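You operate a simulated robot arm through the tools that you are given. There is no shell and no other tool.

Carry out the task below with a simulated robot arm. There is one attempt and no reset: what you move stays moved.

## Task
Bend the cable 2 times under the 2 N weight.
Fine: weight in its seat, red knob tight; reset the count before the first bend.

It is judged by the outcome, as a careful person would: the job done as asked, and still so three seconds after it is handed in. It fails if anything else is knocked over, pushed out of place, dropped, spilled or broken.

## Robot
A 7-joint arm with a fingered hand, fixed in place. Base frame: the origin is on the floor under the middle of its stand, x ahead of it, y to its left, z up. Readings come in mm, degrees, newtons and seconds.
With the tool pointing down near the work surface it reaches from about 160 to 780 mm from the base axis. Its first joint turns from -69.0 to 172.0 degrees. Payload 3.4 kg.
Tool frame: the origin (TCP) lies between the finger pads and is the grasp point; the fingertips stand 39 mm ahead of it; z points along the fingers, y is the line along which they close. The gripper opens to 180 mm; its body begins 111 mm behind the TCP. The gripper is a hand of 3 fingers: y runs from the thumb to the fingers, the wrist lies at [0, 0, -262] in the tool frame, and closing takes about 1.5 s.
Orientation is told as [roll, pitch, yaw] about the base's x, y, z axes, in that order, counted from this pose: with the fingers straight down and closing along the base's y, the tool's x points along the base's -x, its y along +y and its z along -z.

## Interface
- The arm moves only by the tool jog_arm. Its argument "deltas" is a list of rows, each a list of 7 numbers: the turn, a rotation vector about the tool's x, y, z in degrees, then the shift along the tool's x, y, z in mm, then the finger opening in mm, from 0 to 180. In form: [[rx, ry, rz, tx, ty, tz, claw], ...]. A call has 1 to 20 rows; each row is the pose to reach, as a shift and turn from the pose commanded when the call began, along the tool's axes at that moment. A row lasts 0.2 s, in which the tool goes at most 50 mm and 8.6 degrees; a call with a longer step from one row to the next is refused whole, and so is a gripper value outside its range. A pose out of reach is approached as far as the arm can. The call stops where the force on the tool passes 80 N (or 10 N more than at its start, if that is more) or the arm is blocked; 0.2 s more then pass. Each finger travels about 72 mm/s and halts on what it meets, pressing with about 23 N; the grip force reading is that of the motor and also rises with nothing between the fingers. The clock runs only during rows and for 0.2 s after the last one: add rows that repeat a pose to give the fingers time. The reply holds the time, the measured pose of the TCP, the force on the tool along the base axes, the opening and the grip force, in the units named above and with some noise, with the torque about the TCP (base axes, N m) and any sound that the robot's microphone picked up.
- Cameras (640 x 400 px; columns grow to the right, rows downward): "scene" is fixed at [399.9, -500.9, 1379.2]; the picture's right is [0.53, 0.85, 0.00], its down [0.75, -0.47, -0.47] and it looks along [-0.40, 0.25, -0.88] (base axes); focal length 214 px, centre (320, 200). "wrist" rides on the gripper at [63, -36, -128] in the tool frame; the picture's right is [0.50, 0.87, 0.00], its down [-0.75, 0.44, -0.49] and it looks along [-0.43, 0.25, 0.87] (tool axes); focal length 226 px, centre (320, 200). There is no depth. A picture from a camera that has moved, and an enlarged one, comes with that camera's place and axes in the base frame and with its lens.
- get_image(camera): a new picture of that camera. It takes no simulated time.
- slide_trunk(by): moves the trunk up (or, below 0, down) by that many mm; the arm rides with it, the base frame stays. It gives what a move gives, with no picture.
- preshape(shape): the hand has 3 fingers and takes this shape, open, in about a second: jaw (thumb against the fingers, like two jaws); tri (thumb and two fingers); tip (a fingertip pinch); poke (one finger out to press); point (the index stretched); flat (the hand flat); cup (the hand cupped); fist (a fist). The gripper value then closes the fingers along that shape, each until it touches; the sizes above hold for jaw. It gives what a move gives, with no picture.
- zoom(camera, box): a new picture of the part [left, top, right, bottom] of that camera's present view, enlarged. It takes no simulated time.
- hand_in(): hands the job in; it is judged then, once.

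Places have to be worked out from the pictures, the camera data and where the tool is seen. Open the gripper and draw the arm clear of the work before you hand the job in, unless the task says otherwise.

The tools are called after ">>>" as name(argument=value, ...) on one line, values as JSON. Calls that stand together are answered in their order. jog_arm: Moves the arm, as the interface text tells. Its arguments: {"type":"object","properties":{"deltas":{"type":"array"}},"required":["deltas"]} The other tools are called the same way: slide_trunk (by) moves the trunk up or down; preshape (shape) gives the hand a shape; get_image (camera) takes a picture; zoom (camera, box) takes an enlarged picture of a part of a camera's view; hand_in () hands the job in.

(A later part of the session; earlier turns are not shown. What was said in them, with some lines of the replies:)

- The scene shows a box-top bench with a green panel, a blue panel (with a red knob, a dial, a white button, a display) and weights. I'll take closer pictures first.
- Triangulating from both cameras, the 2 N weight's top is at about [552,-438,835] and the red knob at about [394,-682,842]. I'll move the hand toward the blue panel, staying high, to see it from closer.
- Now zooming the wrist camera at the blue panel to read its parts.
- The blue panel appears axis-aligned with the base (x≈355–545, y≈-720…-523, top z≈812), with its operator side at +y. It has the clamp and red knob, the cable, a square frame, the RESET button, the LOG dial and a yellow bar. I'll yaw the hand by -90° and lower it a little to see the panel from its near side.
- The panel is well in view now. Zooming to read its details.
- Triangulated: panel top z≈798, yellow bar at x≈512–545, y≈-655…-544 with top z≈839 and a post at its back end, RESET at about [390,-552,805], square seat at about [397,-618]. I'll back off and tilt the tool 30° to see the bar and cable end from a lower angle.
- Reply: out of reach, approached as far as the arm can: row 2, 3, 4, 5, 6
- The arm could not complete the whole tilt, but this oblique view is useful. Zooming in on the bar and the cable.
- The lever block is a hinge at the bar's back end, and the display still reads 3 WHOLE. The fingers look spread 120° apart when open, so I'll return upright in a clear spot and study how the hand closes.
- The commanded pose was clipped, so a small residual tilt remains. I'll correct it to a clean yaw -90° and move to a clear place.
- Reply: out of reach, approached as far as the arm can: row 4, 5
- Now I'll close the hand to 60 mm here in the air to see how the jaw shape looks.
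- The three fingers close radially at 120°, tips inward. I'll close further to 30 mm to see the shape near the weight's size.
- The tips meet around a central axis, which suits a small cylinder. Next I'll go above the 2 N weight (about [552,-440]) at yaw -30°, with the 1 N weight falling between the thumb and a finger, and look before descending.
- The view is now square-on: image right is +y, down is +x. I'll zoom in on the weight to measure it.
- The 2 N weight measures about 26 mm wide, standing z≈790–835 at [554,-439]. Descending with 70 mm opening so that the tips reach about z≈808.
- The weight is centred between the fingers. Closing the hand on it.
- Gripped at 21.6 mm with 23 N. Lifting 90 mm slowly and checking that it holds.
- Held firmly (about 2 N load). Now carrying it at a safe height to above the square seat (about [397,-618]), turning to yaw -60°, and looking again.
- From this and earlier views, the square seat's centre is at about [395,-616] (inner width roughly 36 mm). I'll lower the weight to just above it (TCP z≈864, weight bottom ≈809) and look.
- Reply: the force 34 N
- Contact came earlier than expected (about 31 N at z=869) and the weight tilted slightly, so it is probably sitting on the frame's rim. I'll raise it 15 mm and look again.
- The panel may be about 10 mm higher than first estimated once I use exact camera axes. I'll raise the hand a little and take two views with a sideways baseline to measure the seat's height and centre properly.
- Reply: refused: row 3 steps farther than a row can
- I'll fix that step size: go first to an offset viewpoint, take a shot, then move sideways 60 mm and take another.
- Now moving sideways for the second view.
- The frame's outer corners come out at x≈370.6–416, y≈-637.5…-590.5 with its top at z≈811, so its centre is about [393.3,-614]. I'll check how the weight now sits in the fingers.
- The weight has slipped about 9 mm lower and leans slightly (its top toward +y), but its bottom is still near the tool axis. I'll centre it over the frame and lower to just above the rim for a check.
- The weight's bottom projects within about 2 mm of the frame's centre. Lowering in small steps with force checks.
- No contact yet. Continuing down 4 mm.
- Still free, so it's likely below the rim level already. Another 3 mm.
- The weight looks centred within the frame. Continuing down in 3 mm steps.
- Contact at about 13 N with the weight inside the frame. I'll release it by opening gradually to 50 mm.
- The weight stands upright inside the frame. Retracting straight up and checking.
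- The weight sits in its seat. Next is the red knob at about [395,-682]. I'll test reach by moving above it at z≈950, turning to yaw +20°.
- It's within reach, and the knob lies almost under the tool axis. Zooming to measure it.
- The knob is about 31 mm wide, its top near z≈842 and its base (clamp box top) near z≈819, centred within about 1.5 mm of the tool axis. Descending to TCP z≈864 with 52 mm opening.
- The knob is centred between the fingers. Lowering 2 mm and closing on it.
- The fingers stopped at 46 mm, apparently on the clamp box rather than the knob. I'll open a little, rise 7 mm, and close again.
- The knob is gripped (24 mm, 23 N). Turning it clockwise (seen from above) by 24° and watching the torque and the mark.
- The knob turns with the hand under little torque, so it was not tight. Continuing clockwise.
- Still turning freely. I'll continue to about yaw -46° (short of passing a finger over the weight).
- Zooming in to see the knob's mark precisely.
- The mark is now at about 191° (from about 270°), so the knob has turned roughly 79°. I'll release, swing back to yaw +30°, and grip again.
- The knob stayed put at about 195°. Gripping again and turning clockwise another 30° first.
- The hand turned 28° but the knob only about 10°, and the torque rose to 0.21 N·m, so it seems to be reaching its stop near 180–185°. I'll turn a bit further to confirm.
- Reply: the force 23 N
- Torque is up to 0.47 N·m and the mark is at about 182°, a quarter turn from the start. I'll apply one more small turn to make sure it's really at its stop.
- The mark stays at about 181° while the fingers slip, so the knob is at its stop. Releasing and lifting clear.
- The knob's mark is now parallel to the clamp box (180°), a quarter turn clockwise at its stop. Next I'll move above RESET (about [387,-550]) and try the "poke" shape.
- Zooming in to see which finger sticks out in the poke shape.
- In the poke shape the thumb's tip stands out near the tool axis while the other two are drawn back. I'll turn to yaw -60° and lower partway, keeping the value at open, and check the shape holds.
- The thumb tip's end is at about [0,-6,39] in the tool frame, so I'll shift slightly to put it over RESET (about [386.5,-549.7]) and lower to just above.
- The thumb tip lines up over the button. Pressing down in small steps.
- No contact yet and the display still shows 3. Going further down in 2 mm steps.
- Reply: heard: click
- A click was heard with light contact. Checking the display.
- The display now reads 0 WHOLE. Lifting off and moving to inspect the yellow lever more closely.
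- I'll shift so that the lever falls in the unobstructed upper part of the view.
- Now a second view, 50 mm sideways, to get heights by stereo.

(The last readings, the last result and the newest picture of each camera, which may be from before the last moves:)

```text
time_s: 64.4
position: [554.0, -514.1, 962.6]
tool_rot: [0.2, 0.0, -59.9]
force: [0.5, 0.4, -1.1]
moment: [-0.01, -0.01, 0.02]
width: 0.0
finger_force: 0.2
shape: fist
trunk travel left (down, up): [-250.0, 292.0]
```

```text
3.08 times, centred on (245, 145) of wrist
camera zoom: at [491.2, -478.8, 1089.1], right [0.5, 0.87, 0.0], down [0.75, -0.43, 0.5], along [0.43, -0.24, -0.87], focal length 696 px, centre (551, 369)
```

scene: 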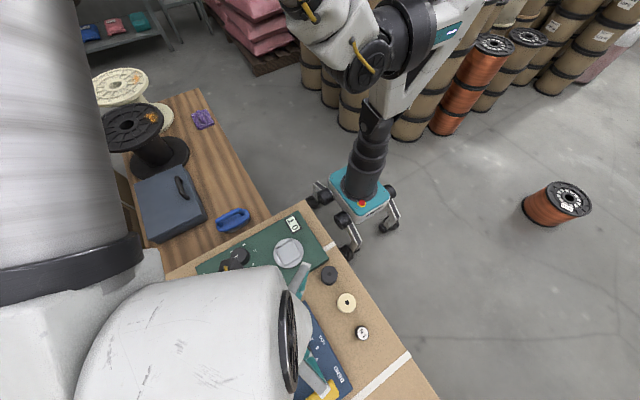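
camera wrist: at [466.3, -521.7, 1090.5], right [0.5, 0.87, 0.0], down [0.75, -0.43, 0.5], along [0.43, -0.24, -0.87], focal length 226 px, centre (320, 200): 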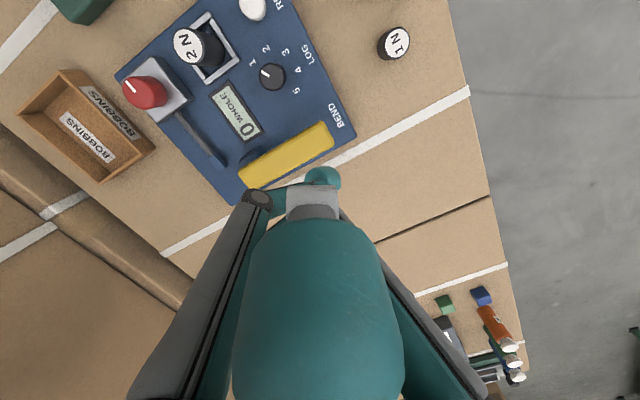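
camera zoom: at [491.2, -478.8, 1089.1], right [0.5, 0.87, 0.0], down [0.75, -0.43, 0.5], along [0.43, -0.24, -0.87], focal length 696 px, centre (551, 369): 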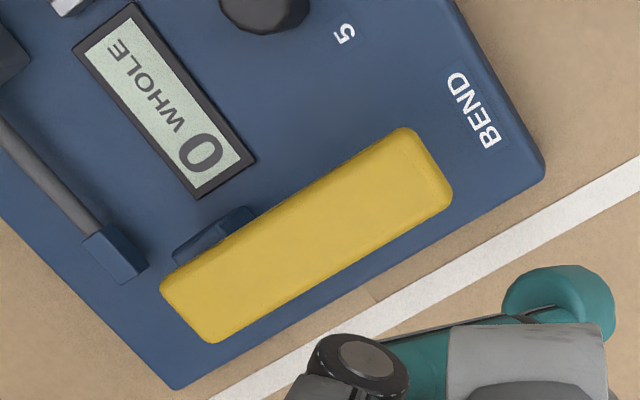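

The stereo puts the bar's top at z≈855, about 50 mm above the panel, so it is a raised handle whose support is hidden. I'll move to the front (+y) side, turn to yaw -120° and then tilt to look at it from low down.

>>> jog_arm(deltas=[[0, 0, 7.5, 12, 3.7, -10, 0], [0, 0, 15, 24, 7.4, -20, 0], [0, 0, 22.5, 36, 11, -30, 0], [0, 0, 30, 48, 14.8, -38, 0], [0, 0, 37.5, 60, 18, -38, 0], [0, 0, 45, 74, 22, -38, 0], [0, 0, 52.5, 86, 26, -38, 0], [0, 0, 60, 99.5, 29.7, -38, 0], [0, 0, 60, 99.5, 29.7, -38, 0]])

>>> get_image(camera="wrist")

```text
time_s: 66.4
position: [514.5, -523.2, 960.7]
tool_rot: [-0.3, 3.9, -117.5]
force: [-0.3, 0.1, 0.3]
moment: [0.02, 0.01, -0.03]
width: 0.0
finger_force: 0.1
shape: fist
out of reach, approached as far as the arm can: row 6, 7, 8, 9
trunk travel left (down, up): [-250.0, 292.0]
```

```text
taken
camera wrist: at [506.5, -458.2, 1090.6], right [1.0, 0.04, 0.03], down [0.02, -0.9, 0.44], along [0.05, -0.44, -0.9], focal length 226 px, centre (320, 200)
```

wrist: 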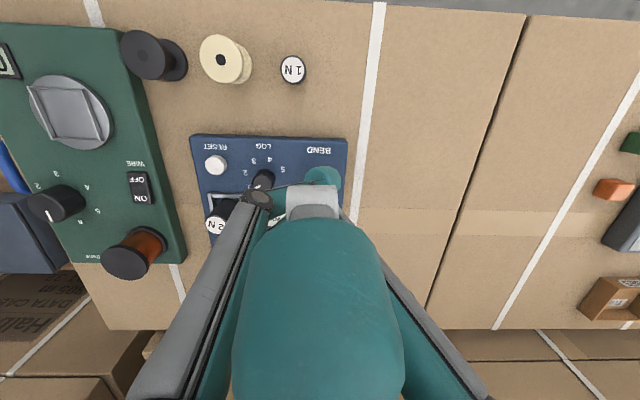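

Yaw -117° is at the arm's limit here. I'll go back to yaw -90° further from the lever and then tilt outward as before, using high zoom for a low-angle view.

>>> jog_arm(deltas=[[0, -0.9, -6.5, -10, -21, -24, 0], [-0.1, -1.8, -13, -20, -42, -24, 0], [-0.2, -2.8, -20, -30, -63, -24, 0], [-0.3, -3.9, -27.5, -41, -85.2, -24, 0], [-0.3, -3.9, -27.5, -41, -85.2, -24, 0]])

```text
time_s: 67.6
position: [424.8, -522.4, 978.1]
tool_rot: [0.9, -0.2, -89.7]
force: [-0.7, 0.3, -0.2]
moment: [0.01, 0.01, 0.0]
width: 0.2
finger_force: 0.0
shape: fist
trunk travel left (down, up): [-250.0, 292.0]
```

>>> jog_arm(deltas=[[-3.5, -6, 0, -12, 0, -2, 0], [-7, -12, 0, -24, 0, -4, 0], [-10, -18, 0, -38, 0, -7, 0], [-13, -22, 0, -38, 0, -7, 0], [-13, -22, 0, -38, 0, -7, 0]])

>>> get_image(camera="wrist")

```text
time_s: 68.8
position: [426.0, -600.0, 992.0]
tool_rot: [14.4, -20.6, -92.0]
force: [-0.3, -0.1, 0.6]
moment: [-0.01, 0.02, 0.01]
width: 0.1
finger_force: 0.1
shape: fist
out of reach, approached as far as the arm can: row 3, 4, 5
trunk travel left (down, up): [-250.0, 292.0]
```

```text
taken
camera wrist: at [362.7, -499.7, 1075.0], right [0.86, 0.52, 0.03], down [0.28, -0.51, 0.81], along [0.43, -0.69, -0.58], focal length 226 px, centre (320, 200)
```

wrist: 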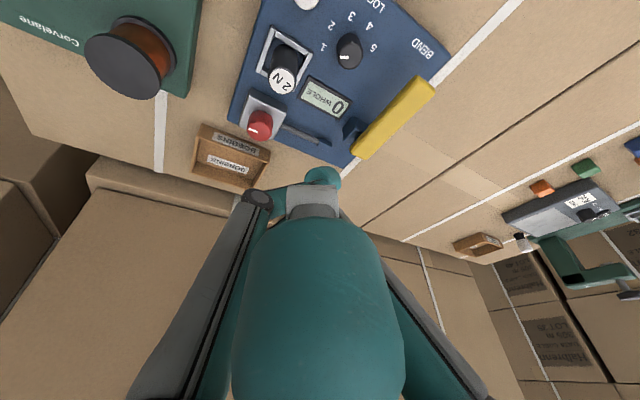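

>>> zoom(camera="wrist", box=[330, 60, 450, 180])

>>> zoom(camera="wrist", box=[330, 100, 400, 170])

```text
3.33 times, centred on (390, 120) of wrist
camera zoom: at [362.7, -499.7, 1075.0], right [0.86, 0.52, 0.03], down [0.28, -0.51, 0.81], along [0.43, -0.69, -0.58], focal length 754 px, centre (87, 467)
```

zoom: 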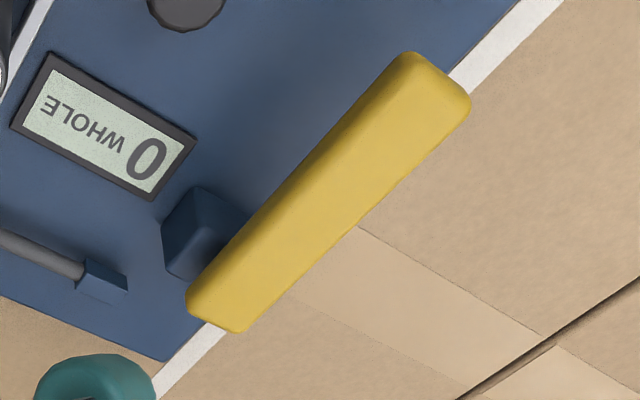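

```text
5.71 times, centred on (365, 135) of wrist
camera zoom: at [362.7, -499.7, 1075.0], right [0.86, 0.52, 0.03], down [0.28, -0.51, 0.81], along [0.43, -0.69, -0.58], focal length 1292 px, centre (63, 571)
```

zoom: 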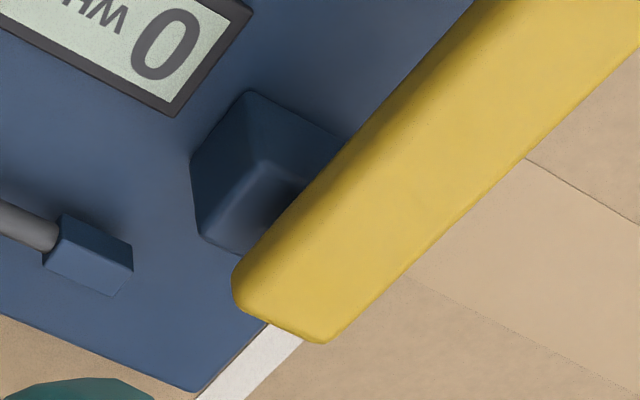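

The block is a roughly 20 mm tall pivot under the bar's back end, so the bar is a cantilevered lever with about 35 mm of free space under its front end: pressing the front end down looks like the motion. I'll level the hand again and take the poke shape.

>>> jog_arm(deltas=[[3.2, 5.4, 0, 0, 0, 0, 0], [6.4, 10.8, 0, 0, 0, 0, 0], [9.6, 16.2, 0, 0, 0, 0, 0], [12.7, 21.5, 0, 0, 0, 0, 0], [12.7, 21.5, 0, 0, 0, 0, 0]])

```text
time_s: 70.0
position: [424.7, -599.2, 991.2]
tool_rot: [1.3, -0.6, -90.0]
force: [0.1, -0.4, 0.4]
moment: [0.01, 0.03, -0.01]
width: 0.3
finger_force: 0.0
shape: fist
trunk travel left (down, up): [-250.0, 292.0]
```

>>> jog_arm(deltas=[[0.3, 0.1, -7.5, 12, 25, 0, 0], [0.6, 0.3, -15, 24, 50, 0, 0], [0.9, 0.4, -22.5, 36, 75, 10, 0], [1.3, 0.6, -30, 47.2, 100.3, 20, 0], [1.3, 0.6, -30, 47.2, 100.3, 31, 0], [1.3, 0.6, -30, 47.2, 100.3, 31, 0]])

>>> preshape(shape="poke")

>>> get_image(camera="wrist")

>>> zoom(camera="wrist", box=[220, 80, 380, 210])

```text
time_s: 71.4
position: [526.5, -551.9, 960.0]
tool_rot: [-0.3, -0.3, -59.9]
force: [0.7, 0.7, 0.0]
moment: [-0.03, -0.01, 0.03]
width: 0.1
finger_force: 0.2
shape: fist
trunk travel left (down, up): [-250.0, 292.0]
```

```text
time_s: 72.3
position: [527.0, -552.1, 960.1]
tool_rot: [-0.2, -0.3, -60.0]
force: [0.4, -0.5, 0.2]
moment: [0.04, -0.02, -0.02]
width: 0.2
finger_force: 0.2
shape: poke
trunk travel left (down, up): [-250.0, 292.0]
```

```text
taken
camera wrist: at [464.1, -515.4, 1086.1], right [0.5, 0.87, -0.01], down [0.76, -0.43, 0.49], along [0.43, -0.25, -0.87], focal length 226 px, centre (320, 200)
```

wrist: 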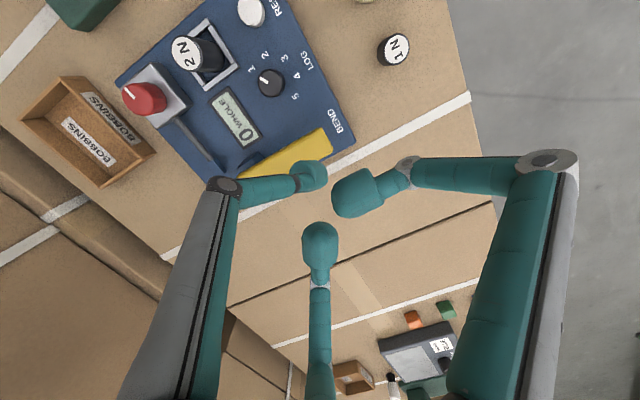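

```text
3.08 times, centred on (300, 145) of wrist
camera zoom: at [464.1, -515.4, 1086.1], right [0.5, 0.87, -0.01], down [0.76, -0.43, 0.49], along [0.43, -0.25, -0.87], focal length 696 px, centre (382, 369)
```

zoom: 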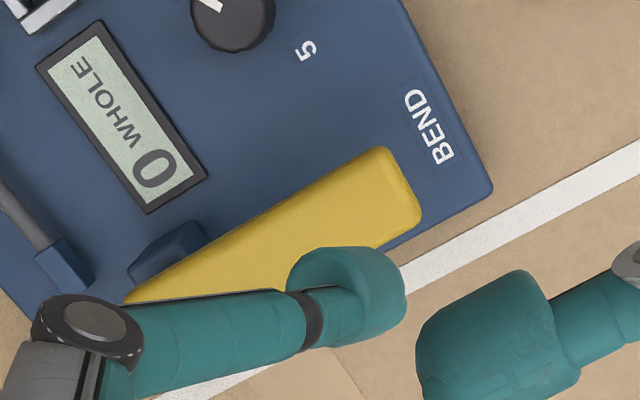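

The bar's free end is just ahead of the thumb tip. Lowering to just above it (tip about 5 mm over the bar).

>>> jog_arm(deltas=[[0, 0, 0, 0, -2.9, 20, 180], [0, 0, 0, 0, -2.9, 40, 180], [0, 0, 0, 0, -2.9, 55, 180], [0, 0, 0, 0, -2.9, 60, 180], [0, 0, 0, 0, -2.9, 60, 180]])

>>> zoom(camera="wrist", box=[220, 80, 400, 230])

```text
time_s: 73.5
position: [524.2, -549.6, 900.4]
tool_rot: [-0.3, -0.4, -60.0]
force: [-0.7, 0.0, -0.5]
moment: [-0.04, 0.0, 0.02]
width: 0.0
finger_force: 0.1
shape: poke
trunk travel left (down, up): [-250.0, 292.0]
```

```text
2.67 times, centred on (310, 155) of wrist
camera zoom: at [461.8, -514.6, 1026.0], right [0.5, 0.87, -0.01], down [0.76, -0.43, 0.49], along [0.42, -0.25, -0.87], focal length 603 px, centre (347, 320)
```

zoom: 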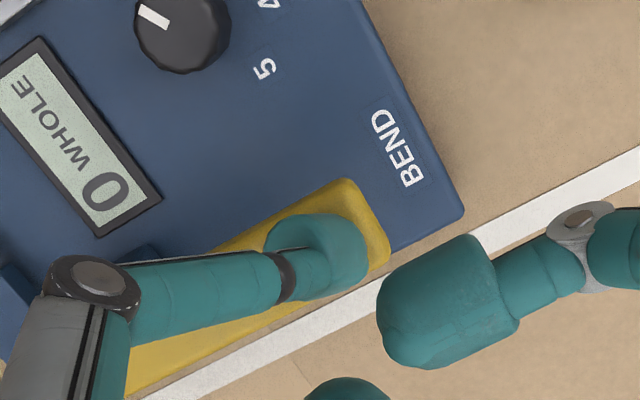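

The thumb tip is over the bar's end. Pressing down gently step by step.

>>> jog_arm(deltas=[[0, 0, 0, 0, 0, 3, 180], [0, 0, 0, 0, 0, 6, 180], [0, 0, 0, 0, 0, 8, 180], [0, 0, 0, 0, 0, 8, 180]])

```text
time_s: 74.5
position: [524.9, -552.3, 892.1]
tool_rot: [-0.3, -0.4, -59.9]
force: [0.9, 0.6, 1.4]
moment: [0.0, -0.05, -0.01]
width: 0.0
finger_force: 0.0
shape: poke
trunk travel left (down, up): [-250.0, 292.0]
```

>>> jog_arm(deltas=[[0, 0, 0, 0, 0, 2, 180], [0, 0, 0, 0, 0, 4, 180], [0, 0, 0, 0, 0, 6, 180], [0, 0, 0, 0, 0, 6, 180]])

>>> zoom(camera="wrist", box=[220, 80, 400, 230])

```text
time_s: 75.5
position: [524.1, -552.5, 887.1]
tool_rot: [-0.4, -0.3, -60.0]
force: [-1.0, -0.4, 3.6]
moment: [0.02, -0.01, 0.01]
width: 0.0
finger_force: 0.0
shape: poke
trunk travel left (down, up): [-250.0, 292.0]
```

```text
2.67 times, centred on (310, 155) of wrist
camera zoom: at [461.9, -516.1, 1013.2], right [0.5, 0.87, -0.01], down [0.75, -0.43, 0.49], along [0.43, -0.25, -0.87], focal length 603 px, centre (347, 320)
```

zoom: 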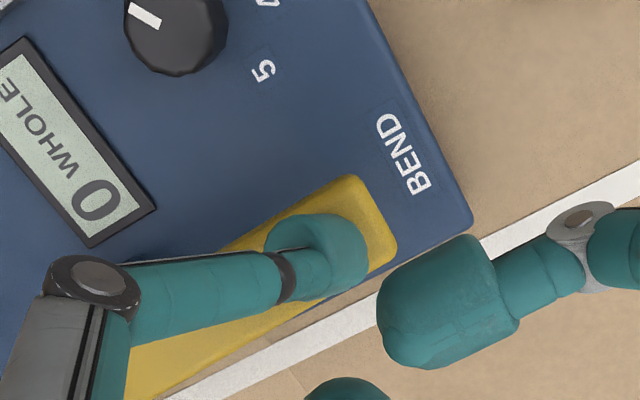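

A light spring force of about 3.6 N, and the bar moves down with the finger: it's a sprung push-down lever. Continuing the stroke.

>>> jog_arm(deltas=[[0, 0, 0, 0, 0, 3, 180], [0, 0, 0, 0, 0, 6, 180], [0, 0, 0, 0, 0, 9, 180], [0, 0, 0, 0, 0, 9, 180]])

>>> zoom(camera="wrist", box=[200, 80, 400, 250])

```text
time_s: 76.5
position: [524.3, -552.7, 878.4]
tool_rot: [-0.4, -0.5, -60.0]
force: [0.0, 2.1, 4.3]
moment: [0.01, 0.04, -0.01]
width: 0.1
finger_force: 0.0
shape: poke
trunk travel left (down, up): [-250.0, 292.0]
```

```text
2.35 times, centred on (300, 165) of wrist
camera zoom: at [462.1, -516.5, 1004.3], right [0.5, 0.87, -0.01], down [0.75, -0.43, 0.49], along [0.43, -0.25, -0.87], focal length 532 px, centre (367, 282)
```

zoom: 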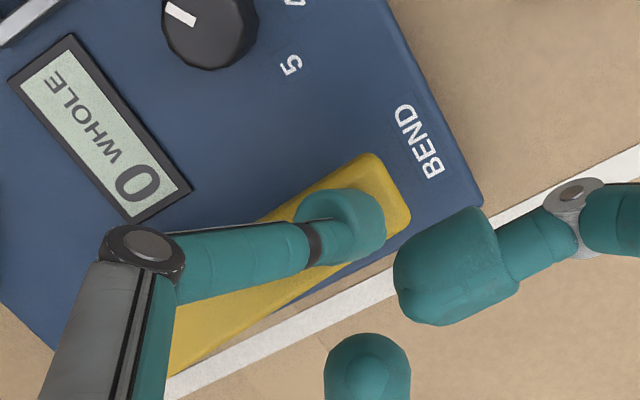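

>>> jog_arm(deltas=[[0, 0, 0, 0, 0, 3, 180], [0, 0, 0, 0, 0, 6, 180], [0, 0, 0, 0, 0, 8, 180], [0, 0, 0, 0, 0, 8, 180]])

>>> zoom(camera="wrist", box=[200, 80, 400, 250])

```text
time_s: 77.5
position: [524.1, -553.3, 873.5]
tool_rot: [-0.2, -0.7, -59.8]
force: [-2.7, -0.7, 28.4]
moment: [-0.12, 0.05, -0.04]
width: 0.0
finger_force: 0.0
shape: poke
trunk travel left (down, up): [-250.0, 292.0]
```

```text
2.35 times, centred on (300, 165) of wrist
camera zoom: at [460.6, -516.4, 999.3], right [0.5, 0.87, -0.01], down [0.75, -0.43, 0.5], along [0.43, -0.26, -0.87], focal length 532 px, centre (367, 282)
```

zoom: 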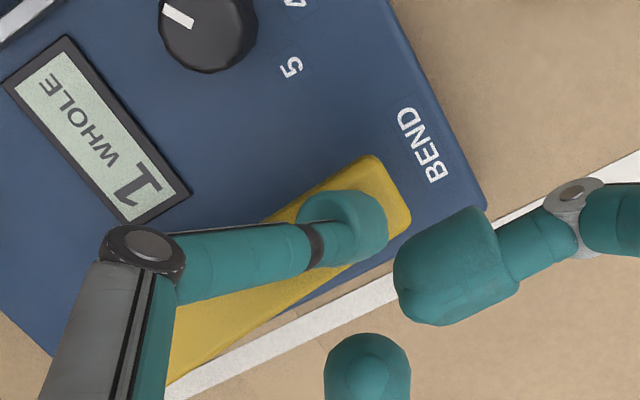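

The lever reached its stop (28 N) and the count now reads 1 WHOLE. Raising fully so the lever springs back.

>>> jog_arm(deltas=[[0, 0, 0, 0, 0, -5, 180], [0, 0, 0, 0, 0, -12, 180], [0, 0, 0, 0, 0, -20, 180], [0, 0, 0, 0, 0, -28, 180], [0, 0, 0, 0, 0, -33, 180], [0, 0, 0, 0, 0, -33, 180], [0, 0, 0, 0, 0, -33, 180]])

>>> zoom(camera="wrist", box=[200, 80, 400, 250])

```text
time_s: 79.1
position: [523.6, -552.6, 903.7]
tool_rot: [-0.3, -0.4, -60.0]
force: [0.3, -0.6, -0.6]
moment: [0.04, -0.01, 0.01]
width: 0.0
finger_force: 0.1
shape: poke
trunk travel left (down, up): [-250.0, 292.0]
```

```text
2.35 times, centred on (300, 165) of wrist
camera zoom: at [461.4, -515.7, 1030.3], right [0.5, 0.87, -0.01], down [0.76, -0.43, 0.49], along [0.42, -0.25, -0.87], focal length 532 px, centre (367, 282)
```

zoom: 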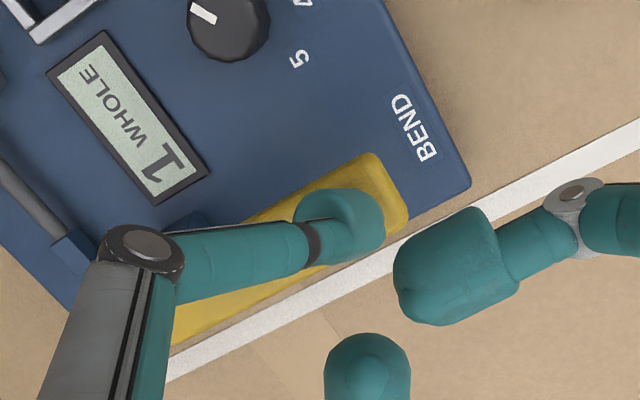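

The bar has sprung back up and the count holds at 1. A quick look at the weight and knob, then the second bend.

>>> get_image(camera="wrist")

>>> jog_arm(deltas=[[0, 0, 0, 0, 0, 6, 180], [0, 0, 0, 0, 0, 12, 180], [0, 0, 0, 0, 0, 17, 180], [0, 0, 0, 0, 0, 22, 180], [0, 0, 0, 0, 0, 26, 180], [0, 0, 0, 0, 0, 30, 180], [0, 0, 0, 0, 0, 33, 180], [0, 0, 0, 0, 0, 33, 180]])

>>> zoom(camera="wrist", box=[200, 80, 400, 250])

```text
taken
camera wrist: at [461.4, -515.7, 1030.3], right [0.5, 0.87, -0.01], down [0.76, -0.43, 0.49], along [0.42, -0.25, -0.87], focal length 226 px, centre (320, 200)
```

wrist: 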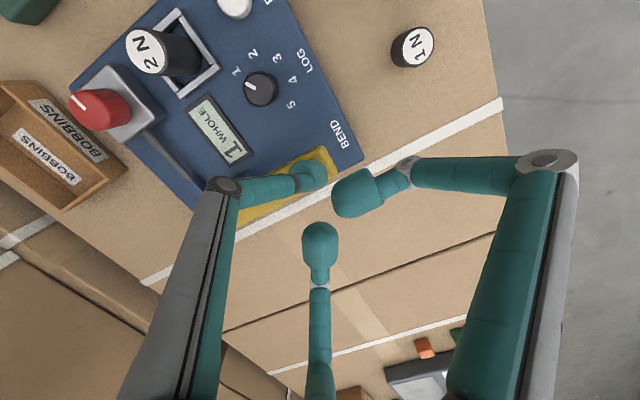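

```text
time_s: 80.9
position: [524.3, -551.9, 872.6]
tool_rot: [-0.2, -0.5, -59.8]
force: [-0.7, 1.0, 24.9]
moment: [-0.08, -0.03, -0.01]
width: 0.0
finger_force: 0.1
shape: poke
trunk travel left (down, up): [-250.0, 292.0]
```

```text
2.35 times, centred on (300, 165) of wrist
camera zoom: at [460.3, -514.7, 999.0], right [0.5, 0.87, -0.01], down [0.75, -0.43, 0.5], along [0.43, -0.26, -0.87], focal length 532 px, centre (367, 282)
```

zoom: 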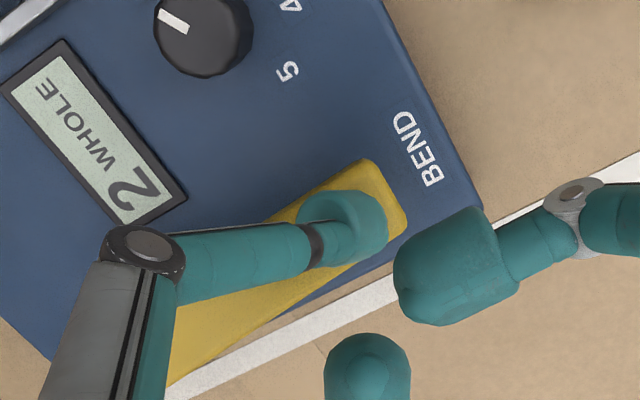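

The count reads 2 WHOLE with the lever at its stop. Now I'll release the lever smoothly and rise well clear.

>>> jog_arm(deltas=[[0, 0, 0, 0, 0, -5, 180], [0, 0, 0, 0, 0, -12, 180], [0, 0, 0, 0, 0, -20, 180], [0, 0, 0, 0, 0, -28, 180], [0, 0, 0, 0, 0, -40, 180], [0, 0, 0, 0, 0, -70, 180], [0, 0, 0, 0, 0, -110, 180], [0, 0, 0, 0, 0, -140, 180], [0, 0, 0, 0, 0, -140, 180]])

>>> get_image(camera="wrist")

>>> zoom(camera="wrist", box=[120, 20, 360, 200])

```text
time_s: 82.9
position: [525.0, -552.3, 1007.8]
tool_rot: [-0.3, -0.3, -60.0]
force: [-0.1, -1.0, -1.0]
moment: [-0.01, 0.03, 0.02]
width: 0.3
finger_force: 0.1
shape: poke
trunk travel left (down, up): [-250.0, 292.0]
```

```text
taken
camera wrist: at [462.4, -514.7, 1133.6], right [0.5, 0.87, -0.01], down [0.76, -0.43, 0.49], along [0.42, -0.25, -0.87], focal length 226 px, centre (320, 200)
```

wrist: 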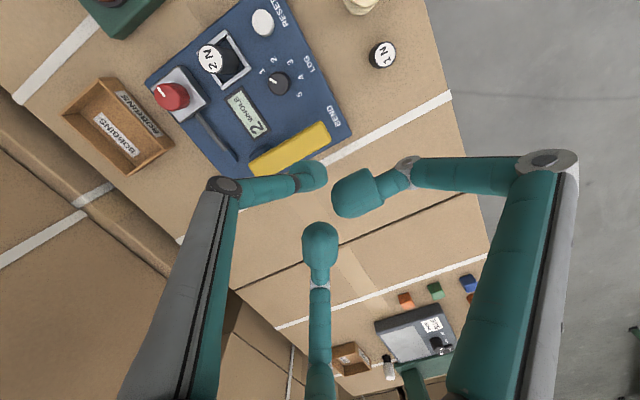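

```text
2.22 times, centred on (240, 110) of wrist
camera zoom: at [462.4, -514.7, 1133.6], right [0.5, 0.87, -0.01], down [0.76, -0.43, 0.49], along [0.42, -0.25, -0.87], focal length 502 px, centre (498, 400)
```

zoom: 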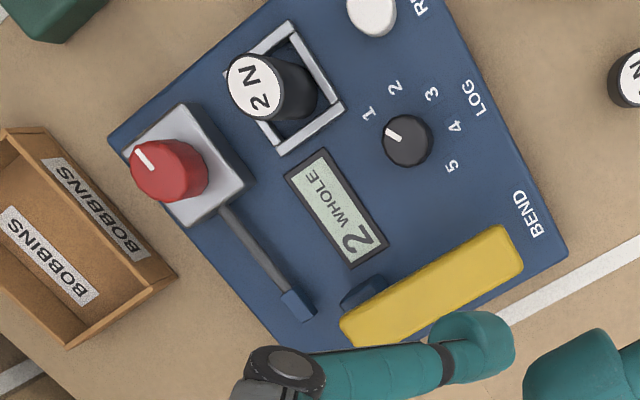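

The display reads 2 WHOLE, the lever is back up, the 2 N weight stands in its seat and the red knob's mark is still at the tight position. I'll open the hand and draw the arm clear.

>>> preshape(shape="jaw")

>>> jog_arm(deltas=[[0, 0, 0, 0, 0, -30, 180], [0, 0, -5, 25, -12, -55, 180], [0, 0, -10, 60, -30, -75, 180], [0, 0, -15, 95, -47, -90, 180], [0, 0, -20, 130, -63, -100, 180], [0, 0, -25, 165, -80, -106, 180], [0, 0, -30, 195, -95, -112, 180], [0, 0, -30, 211.8, -102.9, -112, 180], [0, 0, -30, 211.8, -102.9, -112, 180]])

>>> get_image(camera="scene")

>>> get_image(camera="wrist")

```text
time_s: 83.8
position: [524.9, -551.1, 1007.9]
tool_rot: [-0.4, -0.5, -60.1]
force: [-0.3, -0.3, 0.7]
moment: [0.03, -0.02, -0.03]
width: 179.8
finger_force: 0.2
shape: jaw
trunk travel left (down, up): [-250.0, 292.0]
```

```text
time_s: 85.8
position: [329.3, -416.8, 1121.8]
tool_rot: [-0.5, -0.2, -29.9]
force: [0.0, 0.6, 0.5]
moment: [0.0, 0.01, 0.04]
width: 180.0
finger_force: 0.1
shape: jaw
trunk travel left (down, up): [-250.0, 292.0]
```

```text
taken
```

scene: 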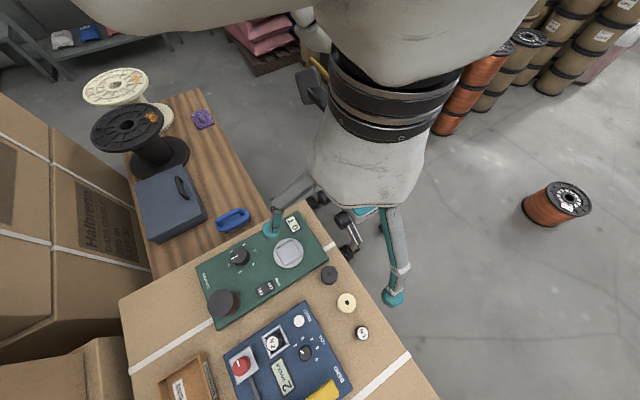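

```text
taken
camera wrist: at [258.0, -417.2, 1247.8], right [0.0, 1.0, -0.01], down [0.87, 0.01, 0.49], along [0.49, -0.01, -0.87], focal length 226 px, centre (320, 200)
```

wrist: 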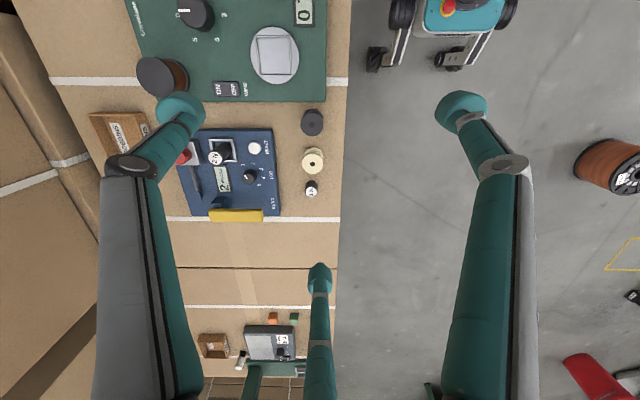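

A final close check of the panel from the fixed camera before handing in.

>>> zoom(camera="scene", box=[210, 290, 380, 400])

>>> zoom(camera="wrist", box=[170, 100, 330, 240])

```text
3.64 times, centred on (295, 345) of scene
camera zoom: at [399.9, -500.9, 1379.2], right [0.53, 0.85, 0.0], down [0.75, -0.47, -0.47], along [-0.4, 0.25, -0.88], focal length 780 px, centre (411, -327)
```

zoom: 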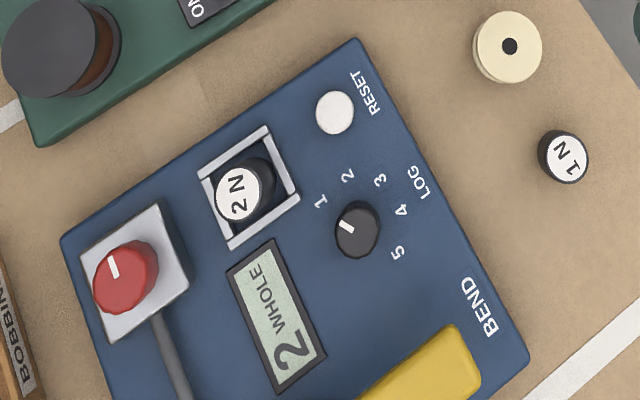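

```text
2.86 times, centred on (250, 170) of wrist
camera zoom: at [258.0, -417.2, 1247.8], right [0.0, 1.0, -0.01], down [0.87, 0.01, 0.49], along [0.49, -0.01, -0.87], focal length 646 px, centre (520, 286)
```

zoom: 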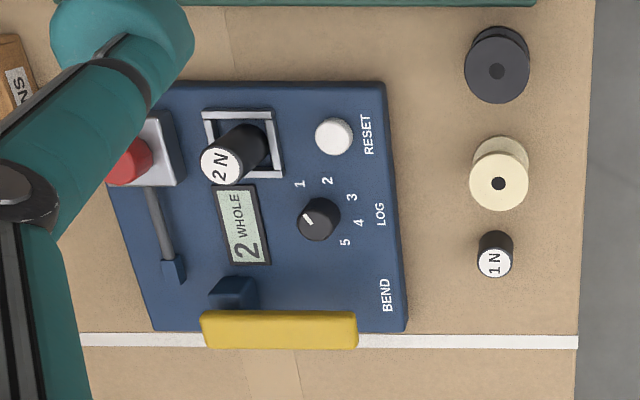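

The count reads 2 WHOLE. The 2 N weight is upright in its seat, the red knob is at its tight stop and the lever is back up. Nothing else has moved, and the hand is open and clear of the work. Handing in.

>>> hand_in()

```text
The job is handed in.
```

I bent the cable twice under the 2 N weight, and the display read "2 WHOLE" when I handed the job in.

- **Weight:** the 2 N weight stands upright inside the square frame on the blue panel, which I took to be its seat. The first try caught the frame's rim and tilted the weight in the grip. I lifted it, re-centred it and set it down flat.
- **Red knob:** it was loose at the start. I turned it clockwise about a quarter turn until it would go no further. After both bends its mark had not moved.
- **Count:** I pressed RESET before the first bend, and the display went from 3 to 0.
- **Bends:** each one was a full press of the yellow lever down to its stop, then a release. The count rose by one each time, and the lever sprang back up.

I saw nothing else moved or knocked over. The hand is open and the arm is clear of the panel. I left the LOG dial untouched because the task didn't mention it.
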